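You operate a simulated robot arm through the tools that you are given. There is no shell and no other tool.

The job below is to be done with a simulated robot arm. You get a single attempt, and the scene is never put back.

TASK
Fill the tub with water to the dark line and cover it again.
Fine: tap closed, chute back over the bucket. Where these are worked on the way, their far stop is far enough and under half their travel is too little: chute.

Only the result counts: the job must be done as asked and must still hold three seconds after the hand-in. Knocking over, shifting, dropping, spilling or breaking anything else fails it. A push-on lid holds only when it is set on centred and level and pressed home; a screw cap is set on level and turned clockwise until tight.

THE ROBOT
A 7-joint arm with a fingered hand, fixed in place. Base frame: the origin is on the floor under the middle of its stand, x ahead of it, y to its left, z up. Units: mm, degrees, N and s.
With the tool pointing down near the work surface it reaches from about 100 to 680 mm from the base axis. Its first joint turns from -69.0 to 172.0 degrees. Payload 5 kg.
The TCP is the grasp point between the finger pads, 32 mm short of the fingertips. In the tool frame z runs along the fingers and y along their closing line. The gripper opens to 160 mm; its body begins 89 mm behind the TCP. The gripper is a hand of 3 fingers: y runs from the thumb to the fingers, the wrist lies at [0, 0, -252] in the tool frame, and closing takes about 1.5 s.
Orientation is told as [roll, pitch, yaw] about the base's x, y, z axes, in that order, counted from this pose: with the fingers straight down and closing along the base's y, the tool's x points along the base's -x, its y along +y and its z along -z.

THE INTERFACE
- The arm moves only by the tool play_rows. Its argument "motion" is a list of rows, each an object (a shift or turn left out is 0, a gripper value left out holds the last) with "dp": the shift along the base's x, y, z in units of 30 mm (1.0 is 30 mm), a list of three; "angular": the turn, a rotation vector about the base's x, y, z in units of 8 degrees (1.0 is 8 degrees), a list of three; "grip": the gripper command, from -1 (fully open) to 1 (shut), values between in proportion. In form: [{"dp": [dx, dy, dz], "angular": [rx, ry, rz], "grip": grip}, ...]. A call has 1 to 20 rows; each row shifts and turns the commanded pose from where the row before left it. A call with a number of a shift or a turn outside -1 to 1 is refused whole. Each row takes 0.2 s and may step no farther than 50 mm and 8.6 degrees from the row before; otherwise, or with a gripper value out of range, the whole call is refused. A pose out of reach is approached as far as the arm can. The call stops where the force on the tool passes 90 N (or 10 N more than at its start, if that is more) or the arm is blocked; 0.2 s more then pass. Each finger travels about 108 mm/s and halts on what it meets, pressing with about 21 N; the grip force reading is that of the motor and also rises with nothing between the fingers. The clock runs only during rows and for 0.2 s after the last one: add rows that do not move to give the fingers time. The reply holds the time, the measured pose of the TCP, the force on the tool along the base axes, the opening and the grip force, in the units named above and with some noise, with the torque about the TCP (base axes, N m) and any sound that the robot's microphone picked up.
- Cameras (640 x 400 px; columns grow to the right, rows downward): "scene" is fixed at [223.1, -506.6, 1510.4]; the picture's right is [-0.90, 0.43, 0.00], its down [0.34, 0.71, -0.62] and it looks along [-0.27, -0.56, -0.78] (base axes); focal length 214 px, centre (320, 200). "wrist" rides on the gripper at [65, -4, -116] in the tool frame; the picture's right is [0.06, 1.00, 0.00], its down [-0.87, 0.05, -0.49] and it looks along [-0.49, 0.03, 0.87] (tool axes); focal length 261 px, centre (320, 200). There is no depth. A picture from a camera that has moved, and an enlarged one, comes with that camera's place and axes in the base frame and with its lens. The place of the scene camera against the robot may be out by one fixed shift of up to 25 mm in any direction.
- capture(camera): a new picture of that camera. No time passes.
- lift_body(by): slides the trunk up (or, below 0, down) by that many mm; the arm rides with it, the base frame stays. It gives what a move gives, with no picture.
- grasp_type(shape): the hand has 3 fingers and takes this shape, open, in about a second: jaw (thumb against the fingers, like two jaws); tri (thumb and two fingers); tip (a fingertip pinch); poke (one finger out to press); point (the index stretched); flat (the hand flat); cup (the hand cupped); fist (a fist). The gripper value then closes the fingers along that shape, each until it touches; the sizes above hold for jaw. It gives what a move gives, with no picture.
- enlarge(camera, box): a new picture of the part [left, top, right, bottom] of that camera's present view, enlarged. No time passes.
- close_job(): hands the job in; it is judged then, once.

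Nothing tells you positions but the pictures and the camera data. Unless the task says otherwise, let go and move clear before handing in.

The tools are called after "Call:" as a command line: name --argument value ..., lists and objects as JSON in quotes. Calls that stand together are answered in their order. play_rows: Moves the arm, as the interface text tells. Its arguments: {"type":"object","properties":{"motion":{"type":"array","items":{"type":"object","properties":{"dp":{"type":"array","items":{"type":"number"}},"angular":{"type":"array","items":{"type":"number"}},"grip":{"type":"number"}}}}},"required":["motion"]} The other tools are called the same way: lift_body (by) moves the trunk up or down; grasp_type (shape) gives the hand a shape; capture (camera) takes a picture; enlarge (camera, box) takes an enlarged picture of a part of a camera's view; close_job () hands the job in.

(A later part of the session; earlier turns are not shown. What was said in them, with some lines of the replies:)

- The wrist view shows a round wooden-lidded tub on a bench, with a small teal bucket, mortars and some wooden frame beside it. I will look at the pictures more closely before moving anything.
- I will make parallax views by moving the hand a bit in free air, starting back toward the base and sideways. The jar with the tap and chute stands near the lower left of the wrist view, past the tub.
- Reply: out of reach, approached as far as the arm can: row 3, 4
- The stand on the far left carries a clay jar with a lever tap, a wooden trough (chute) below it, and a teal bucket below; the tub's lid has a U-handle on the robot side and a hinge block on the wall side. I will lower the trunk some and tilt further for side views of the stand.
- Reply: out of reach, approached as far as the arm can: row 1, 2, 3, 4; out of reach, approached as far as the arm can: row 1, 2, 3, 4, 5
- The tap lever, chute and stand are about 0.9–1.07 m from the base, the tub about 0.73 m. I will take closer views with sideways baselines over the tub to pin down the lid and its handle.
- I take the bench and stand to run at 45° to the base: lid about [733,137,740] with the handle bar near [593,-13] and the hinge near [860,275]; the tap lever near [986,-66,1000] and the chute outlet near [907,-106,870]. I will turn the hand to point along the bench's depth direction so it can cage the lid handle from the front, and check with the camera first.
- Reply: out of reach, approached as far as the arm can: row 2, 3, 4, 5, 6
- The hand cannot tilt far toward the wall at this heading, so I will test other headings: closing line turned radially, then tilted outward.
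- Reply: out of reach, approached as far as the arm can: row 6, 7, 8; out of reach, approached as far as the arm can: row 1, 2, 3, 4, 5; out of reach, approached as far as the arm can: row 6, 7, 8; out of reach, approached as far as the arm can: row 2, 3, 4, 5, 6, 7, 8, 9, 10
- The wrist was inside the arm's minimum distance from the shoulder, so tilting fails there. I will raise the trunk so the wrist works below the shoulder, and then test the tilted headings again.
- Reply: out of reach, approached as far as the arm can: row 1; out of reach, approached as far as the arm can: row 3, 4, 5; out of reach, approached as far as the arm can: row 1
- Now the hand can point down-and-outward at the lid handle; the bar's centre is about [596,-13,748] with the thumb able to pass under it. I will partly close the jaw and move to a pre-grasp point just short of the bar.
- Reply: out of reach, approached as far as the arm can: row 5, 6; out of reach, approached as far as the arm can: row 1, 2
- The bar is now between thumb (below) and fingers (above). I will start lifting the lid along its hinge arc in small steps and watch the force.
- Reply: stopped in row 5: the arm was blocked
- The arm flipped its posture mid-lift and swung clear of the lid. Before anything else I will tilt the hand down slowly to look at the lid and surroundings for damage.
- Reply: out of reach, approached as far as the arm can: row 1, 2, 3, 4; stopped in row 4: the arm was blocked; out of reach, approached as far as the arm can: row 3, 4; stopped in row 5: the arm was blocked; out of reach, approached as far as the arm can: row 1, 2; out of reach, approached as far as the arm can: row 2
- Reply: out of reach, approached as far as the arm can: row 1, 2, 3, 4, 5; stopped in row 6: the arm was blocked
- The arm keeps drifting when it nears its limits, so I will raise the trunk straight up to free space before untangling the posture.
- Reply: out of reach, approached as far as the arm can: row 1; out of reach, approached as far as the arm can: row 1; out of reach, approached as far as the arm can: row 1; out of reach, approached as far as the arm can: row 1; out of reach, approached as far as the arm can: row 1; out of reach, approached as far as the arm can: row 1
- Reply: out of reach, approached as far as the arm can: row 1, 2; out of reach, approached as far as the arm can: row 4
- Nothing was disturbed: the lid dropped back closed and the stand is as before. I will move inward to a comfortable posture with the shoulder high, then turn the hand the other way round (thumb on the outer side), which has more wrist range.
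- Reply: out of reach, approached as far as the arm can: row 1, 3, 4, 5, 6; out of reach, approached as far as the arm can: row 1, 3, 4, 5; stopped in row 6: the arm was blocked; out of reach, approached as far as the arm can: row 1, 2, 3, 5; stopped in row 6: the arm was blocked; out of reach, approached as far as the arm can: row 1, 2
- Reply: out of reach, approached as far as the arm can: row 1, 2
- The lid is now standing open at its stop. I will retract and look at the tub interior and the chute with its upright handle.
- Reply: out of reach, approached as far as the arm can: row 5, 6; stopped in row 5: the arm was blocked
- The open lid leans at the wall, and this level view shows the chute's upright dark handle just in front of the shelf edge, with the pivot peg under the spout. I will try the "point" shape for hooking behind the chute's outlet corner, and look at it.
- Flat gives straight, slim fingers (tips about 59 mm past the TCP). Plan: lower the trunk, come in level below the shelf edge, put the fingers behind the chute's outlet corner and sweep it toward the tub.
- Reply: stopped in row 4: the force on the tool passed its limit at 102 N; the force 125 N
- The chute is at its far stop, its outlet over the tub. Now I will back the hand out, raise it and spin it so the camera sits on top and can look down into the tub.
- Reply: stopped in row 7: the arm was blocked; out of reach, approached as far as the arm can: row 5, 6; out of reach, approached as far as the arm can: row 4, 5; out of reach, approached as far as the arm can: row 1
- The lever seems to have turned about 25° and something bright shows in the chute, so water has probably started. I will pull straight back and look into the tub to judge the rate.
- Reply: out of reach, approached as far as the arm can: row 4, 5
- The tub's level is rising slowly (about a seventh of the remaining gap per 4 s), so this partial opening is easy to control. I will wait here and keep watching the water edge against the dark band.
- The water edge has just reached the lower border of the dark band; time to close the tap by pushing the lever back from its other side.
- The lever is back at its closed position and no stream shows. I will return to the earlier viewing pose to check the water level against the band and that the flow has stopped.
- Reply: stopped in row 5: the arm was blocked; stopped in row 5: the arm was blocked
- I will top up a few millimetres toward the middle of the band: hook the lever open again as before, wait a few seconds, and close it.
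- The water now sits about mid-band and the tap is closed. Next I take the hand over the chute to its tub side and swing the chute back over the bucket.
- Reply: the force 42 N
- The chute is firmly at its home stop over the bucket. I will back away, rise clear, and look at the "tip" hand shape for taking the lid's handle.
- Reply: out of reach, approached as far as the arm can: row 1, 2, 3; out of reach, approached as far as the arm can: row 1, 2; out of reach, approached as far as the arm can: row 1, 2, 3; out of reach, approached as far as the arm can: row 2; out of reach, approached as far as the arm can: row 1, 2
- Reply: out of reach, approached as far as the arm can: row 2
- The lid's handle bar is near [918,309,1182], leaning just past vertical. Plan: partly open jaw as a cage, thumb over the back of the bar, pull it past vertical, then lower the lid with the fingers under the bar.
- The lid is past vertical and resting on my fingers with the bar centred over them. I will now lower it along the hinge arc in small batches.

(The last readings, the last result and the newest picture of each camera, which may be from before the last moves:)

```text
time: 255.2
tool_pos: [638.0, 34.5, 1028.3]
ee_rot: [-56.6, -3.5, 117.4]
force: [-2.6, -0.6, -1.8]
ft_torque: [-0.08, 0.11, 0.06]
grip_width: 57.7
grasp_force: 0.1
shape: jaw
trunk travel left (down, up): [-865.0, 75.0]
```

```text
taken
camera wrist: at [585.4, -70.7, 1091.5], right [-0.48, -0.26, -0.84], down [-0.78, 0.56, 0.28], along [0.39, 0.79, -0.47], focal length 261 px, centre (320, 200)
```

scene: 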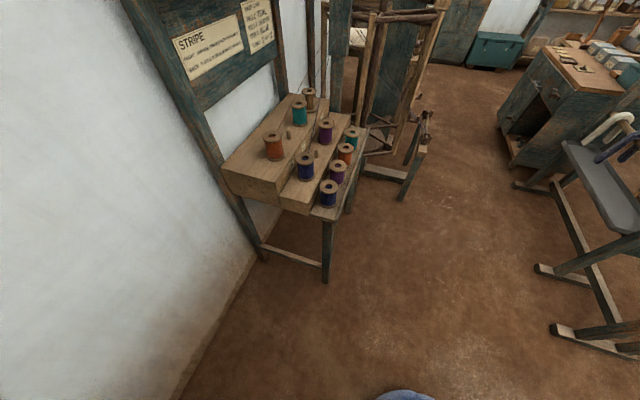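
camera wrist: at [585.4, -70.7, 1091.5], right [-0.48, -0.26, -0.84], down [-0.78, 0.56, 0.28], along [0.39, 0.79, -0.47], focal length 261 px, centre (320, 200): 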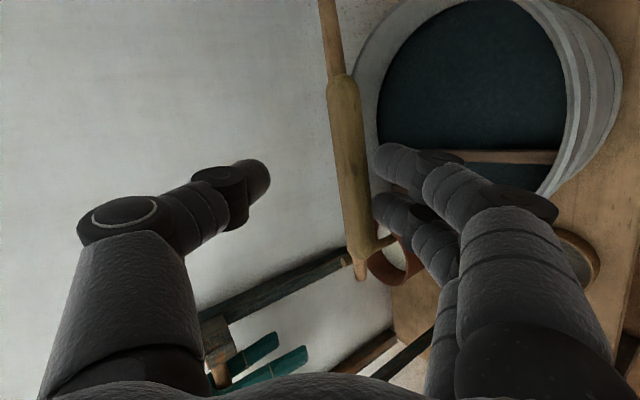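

Call:
play_rows --motion '[{"dp": [-0.225, -0.225, -0.495]}, {"dp": [-0.225, -0.225, -0.495]}, {"dp": [-0.19, -0.19, -0.52]}, {"dp": [-0.19, -0.19, -0.52]}, {"dp": [0, 0, 0]}]'

Call:
capture --camera "wrist"

```text
time: 256.4
tool_pos: [610.5, 8.5, 969.2]
ee_rot: [-56.7, -3.4, 117.4]
force: [-1.0, -1.1, -1.7]
ft_torque: [-0.07, 0.03, 0.0]
grip_width: 57.9
grasp_force: 0.0
shape: jaw
trunk travel left (down, up): [-865.0, 75.0]
```

```text
taken
camera wrist: at [558.4, -96.4, 1033.3], right [-0.48, -0.26, -0.84], down [-0.78, 0.56, 0.28], along [0.39, 0.79, -0.47], focal length 261 px, centre (320, 200)
```

wrist: 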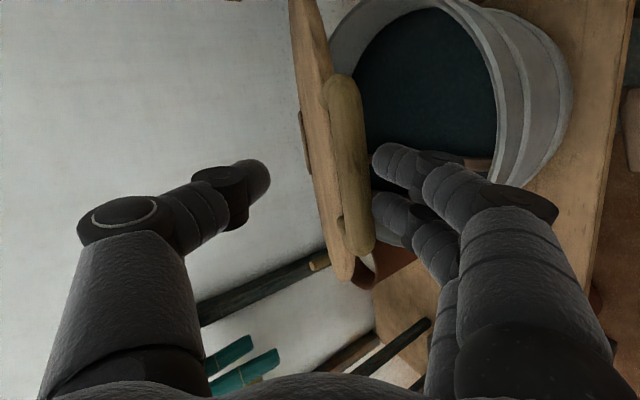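

Call:
play_rows --motion '[{"dp": [-0.16, -0.16, -0.54]}, {"dp": [-0.16, -0.16, -0.54]}, {"dp": [-0.125, -0.125, -0.56]}, {"dp": [-0.125, -0.125, -0.56]}, {"dp": [0, 0, 0]}]'

Call:
capture --camera "wrist"

```text
time: 257.6
tool_pos: [595.1, -8.7, 903.0]
ee_rot: [-56.7, -3.5, 117.4]
force: [-1.4, -2.3, -3.3]
ft_torque: [-0.15, 0.03, 0.03]
grip_width: 58.2
grasp_force: 0.0
shape: jaw
trunk travel left (down, up): [-865.0, 75.0]
```

```text
taken
camera wrist: at [541.1, -113.7, 966.1], right [-0.48, -0.26, -0.84], down [-0.78, 0.56, 0.28], along [0.39, 0.79, -0.47], focal length 261 px, centre (320, 200)
```

wrist: 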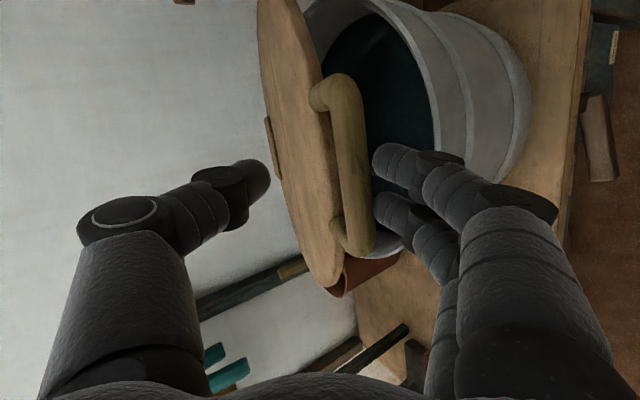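

Call:
play_rows --motion '[{"dp": [-0.09, -0.09, -0.575]}, {"dp": [-0.09, -0.09, -0.575]}, {"dp": [-0.054, -0.054, -0.583]}, {"dp": [-0.054, -0.054, -0.583]}, {"dp": [0, 0, 0]}]'

Call:
capture --camera "wrist"

```text
time: 258.8
tool_pos: [587.4, -15.5, 832.7]
ee_rot: [-56.6, -3.5, 117.3]
force: [-1.1, -2.2, -3.1]
ft_torque: [-0.16, 0.04, 0.03]
grip_width: 58.7
grasp_force: 0.1
shape: jaw
trunk travel left (down, up): [-865.0, 75.0]
```

```text
taken
camera wrist: at [533.0, -122.2, 896.4], right [-0.48, -0.26, -0.84], down [-0.78, 0.56, 0.28], along [0.39, 0.79, -0.47], focal length 261 px, centre (320, 200)
```

wrist: 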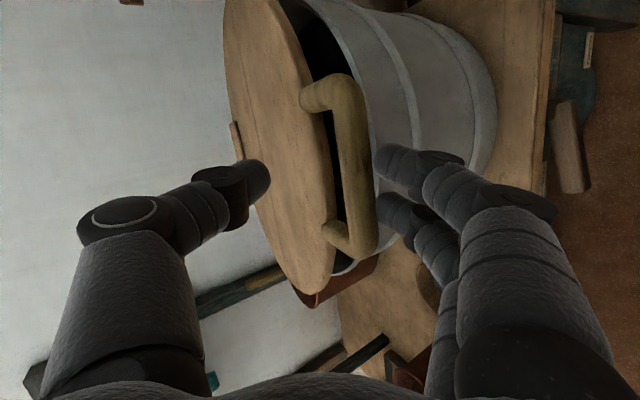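

Call:
play_rows --motion '[{"dp": [-0.018, -0.018, -0.587]}, {"dp": [-0.018, -0.018, -0.587]}, {"dp": [0.014, 0.014, -0.5]}, {"dp": [0.014, 0.014, -0.5]}, {"dp": [0, 0, 0]}]'

Call:
capture --camera "wrist"

```text
time: 260.0
tool_pos: [586.0, -18.2, 766.9]
ee_rot: [-56.8, -3.5, 117.4]
force: [0.8, 0.0, -0.3]
ft_torque: [-0.01, 0.01, 0.01]
grip_width: 56.5
grasp_force: 0.1
shape: jaw
trunk travel left (down, up): [-865.0, 75.0]
```

```text
taken
camera wrist: at [533.6, -124.7, 831.1], right [-0.48, -0.26, -0.84], down [-0.78, 0.56, 0.28], along [0.39, 0.79, -0.47], focal length 261 px, centre (320, 200)
```

wrist: 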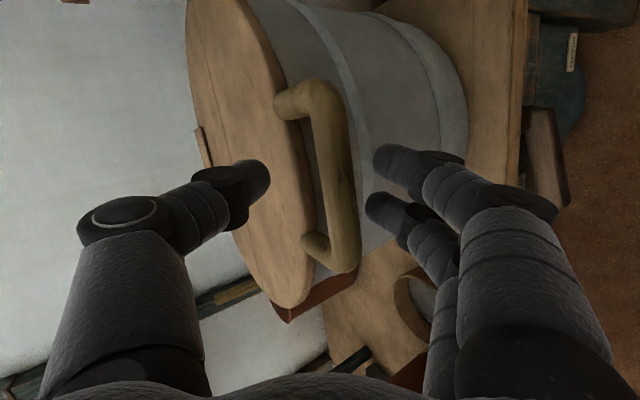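

The lid is down on the tub with no load on the hand. I will open a little, withdraw straight back along the hand axis, and inspect everything.

Call:
play_rows --motion '[{"dp": [0, 0, 0], "grip": 0}, {"dp": [0, 0, 0], "grip": 0}, {"dp": [-0.6, -0.34, 0.45]}, {"dp": [-0.6, -0.34, 0.45]}, {"dp": [-0.6, -0.34, 0.45]}, {"dp": [-0.6, -0.34, 0.45]}, {"dp": [0, 0, 0]}]'

Call:
capture --camera "wrist"

```text
time: 261.6
tool_pos: [514.7, -59.6, 821.4]
ee_rot: [-56.7, -3.5, 117.3]
force: [-0.1, 0.4, -0.1]
ft_torque: [0.01, 0.0, 0.0]
grip_width: 79.4
grasp_force: 0.0
shape: jaw
trunk travel left (down, up): [-865.0, 75.0]
```

```text
taken
camera wrist: at [461.4, -164.5, 885.6], right [-0.48, -0.26, -0.84], down [-0.78, 0.56, 0.28], along [0.39, 0.79, -0.47], focal length 261 px, centre (320, 200)
```

wrist: 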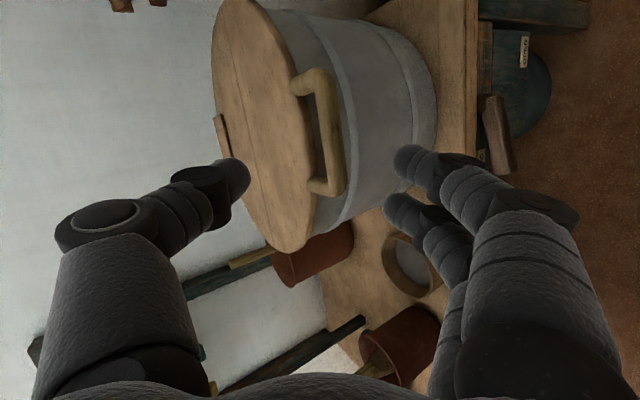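

Call:
play_rows --motion '[{"dp": [0, 0, 0.8]}, {"dp": [0, 0, 0.8]}, {"angular": [0.72, 0.41, -0.55]}, {"angular": [0.72, 0.41, -0.55]}, {"angular": [0.72, 0.41, -0.55]}, {"angular": [0.72, 0.41, -0.55]}, {"dp": [0, 0, 0]}]'

Call:
capture --camera "wrist"

```text
time: 263.2
tool_pos: [514.0, -57.6, 868.5]
ee_rot: [-51.0, -29.4, 97.7]
force: [0.5, -0.1, 0.0]
ft_torque: [0.02, -0.01, 0.0]
grip_width: 79.6
grasp_force: 0.0
shape: jaw
trunk travel left (down, up): [-865.0, 75.0]
```

```text
taken
camera wrist: at [438.9, -163.0, 904.4], right [-0.67, 0.24, -0.71], down [-0.5, 0.56, 0.66], along [0.56, 0.79, -0.26], focal length 261 px, centre (320, 200)
```

wrist: 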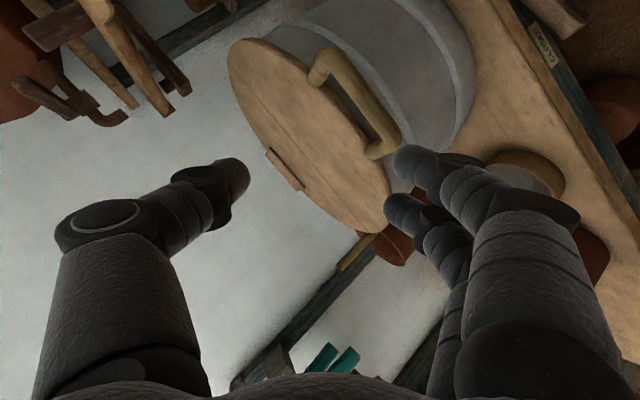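

Call:
play_rows --motion '[{"angular": [0.72, 0.41, -0.55]}, {"angular": [0.72, 0.41, -0.55]}, {"angular": [0.72, 0.41, -0.55]}, {"angular": [0, 0, -0.8]}, {"angular": [0, 0, -0.8]}, {"dp": [0, 0, 0]}]'

Call:
capture --camera "wrist"

```text
time: 264.6
tool_pos: [513.4, -58.7, 867.2]
ee_rot: [-37.4, -46.1, 63.1]
force: [-0.2, -0.2, 0.0]
ft_torque: [0.02, 0.0, 0.03]
grip_width: 79.5
grasp_force: 0.0
shape: jaw
trunk travel left (down, up): [-865.0, 75.0]
```

```text
taken
camera wrist: at [402.1, -130.3, 888.2], right [-0.53, 0.71, -0.47], down [-0.15, 0.46, 0.87], along [0.83, 0.53, -0.14], focal length 261 px, centre (320, 200)
```

wrist: 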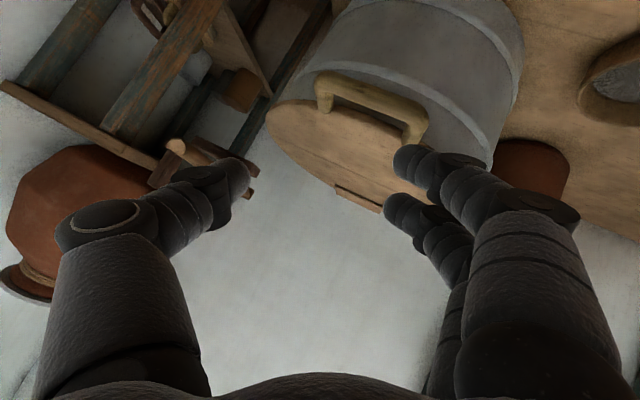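

Call:
enlarge --camera "wrist" --box '[250, 50, 450, 175]'

Call:
enlarge --camera "wrist" --box '[100, 60, 300, 185]'

```text
3.20 times, centred on (350, 112) of wrist
camera zoom: at [402.1, -130.3, 888.2], right [-0.53, 0.71, -0.47], down [-0.15, 0.46, 0.87], along [0.83, 0.53, -0.14], focal length 834 px, centre (224, 480)
```

zoom: 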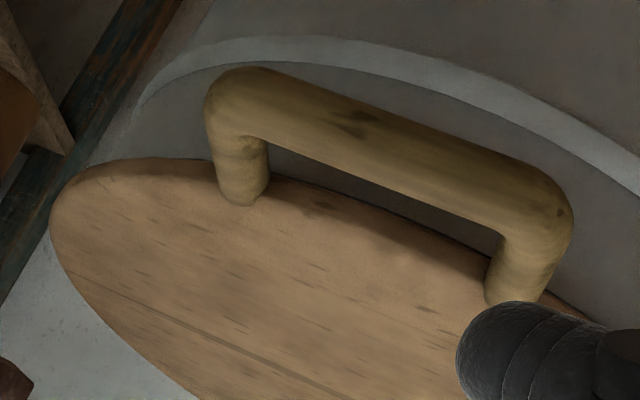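

```text
3.20 times, centred on (200, 122) of wrist
camera zoom: at [402.1, -130.3, 888.2], right [-0.53, 0.71, -0.47], down [-0.15, 0.46, 0.87], along [0.83, 0.53, -0.14], focal length 834 px, centre (704, 448)
```

zoom: 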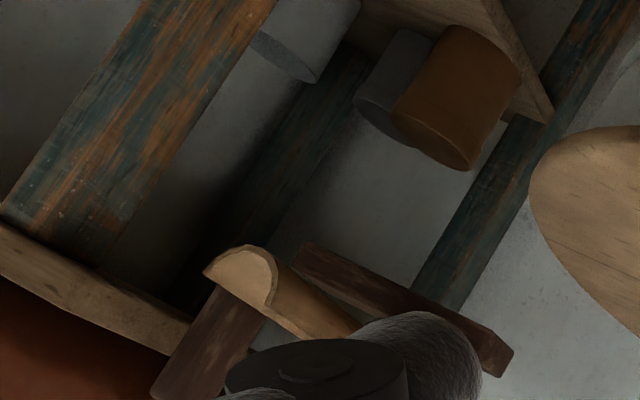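

Call:
play_rows --motion '[{"angular": [0, 0, -0.8]}, {"angular": [0, 0, -0.8]}, {"angular": [0, 0, -0.8]}, {"dp": [0, 0, 0]}]'

Call:
capture --camera "wrist"

```text
time: 265.6
tool_pos: [514.2, -58.2, 870.0]
ee_rot: [-37.5, -46.1, 43.9]
force: [-0.1, -0.1, 0.7]
ft_torque: [0.03, 0.01, 0.01]
grip_width: 79.8
grasp_force: 0.1
shape: jaw
trunk travel left (down, up): [-865.0, 75.0]
```

```text
taken
camera wrist: at [384.3, -89.5, 888.7], right [-0.27, 0.84, -0.47], down [0.01, 0.49, 0.87], along [0.96, 0.23, -0.14], focal length 261 px, centre (320, 200)
```

wrist: 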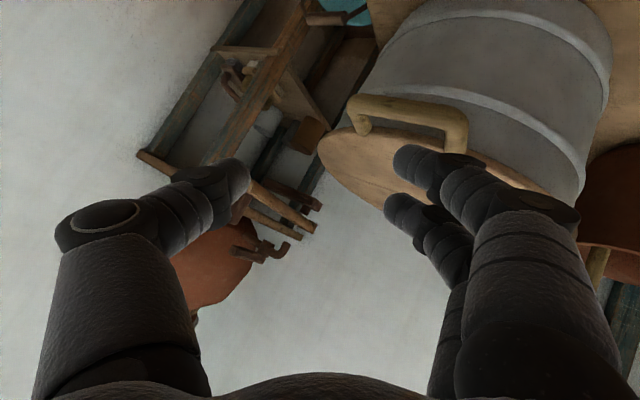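

Call:
enlarge --camera "wrist" --box '[200, 170, 360, 270]'

Call:
enlarge --camera "wrist" --box '[200, 0, 440, 150]'

```text
4.00 times, centred on (280, 220) of wrist
camera zoom: at [384.3, -89.5, 888.7], right [-0.27, 0.84, -0.47], down [0.01, 0.49, 0.87], along [0.96, 0.23, -0.14], focal length 1043 px, centre (480, 120)
```

zoom: 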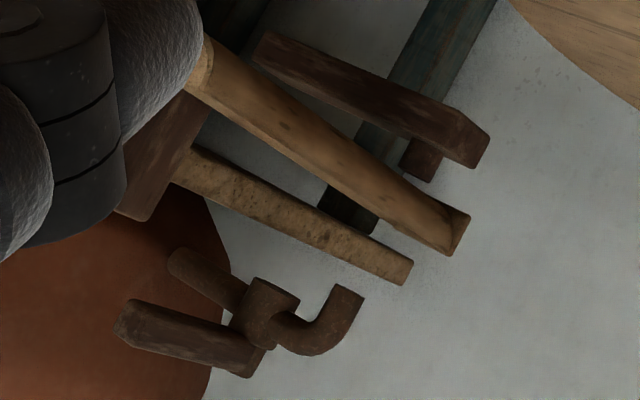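

```text
2.67 times, centred on (320, 75) of wrist
camera zoom: at [384.3, -89.5, 888.7], right [-0.27, 0.84, -0.47], down [0.01, 0.49, 0.87], along [0.96, 0.23, -0.14], focal length 695 px, centre (320, 533)
```

zoom: 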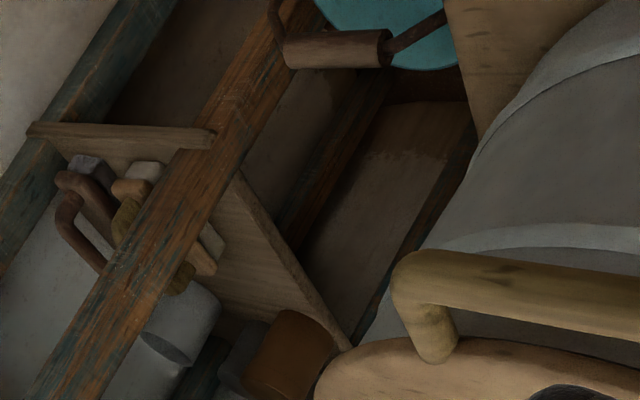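

The lid is closed on the tub, the water stands mid-band, the tap lever is at its original closed position, and the chute is at its home stop over the bucket. The hand is clear of everything, so I am handing the job in.

Call:
close_job

```text
The job is handed in.
```

I filled the tub to the dark line and closed its lid. The tap is shut and the chute is back over the bucket. The job is handed in, but I got no result back.

- **Water level:** I stopped when the water reached the bottom of the dark band, then topped it up. My last look before closing the lid put the surface about halfway up the band. I judged that by eye from the wrist camera, so expect a couple of millimetres of error.
- **Tap:** I pushed the lever back until it met resistance. A final view showed it in its original closed position with no water running.
- **Chute:** I swung it to its far stop over the tub for filling. Afterwards I pushed it back until it hit its home stop over the bucket.
- **Lid:** I lowered it on its hinge, and it rests closed on the tub. I didn't press down on it, because it is hinged rather than push-on.

**Slips along the way:**
- **Lid drop:** on my first try at lifting the lid, the arm changed posture suddenly and the lid fell closed from partway open. It showed no damage, and I reopened it without trouble.
- **Other arm jumps:** the arm also moved unexpectedly a few other times near its limits. None of those showed any contact force, and nothing else looked disturbed in the last pictures.
- **Force at the far stop:** I pressed the chute against its far stop hard enough to trip the force limit, at about 102 N.
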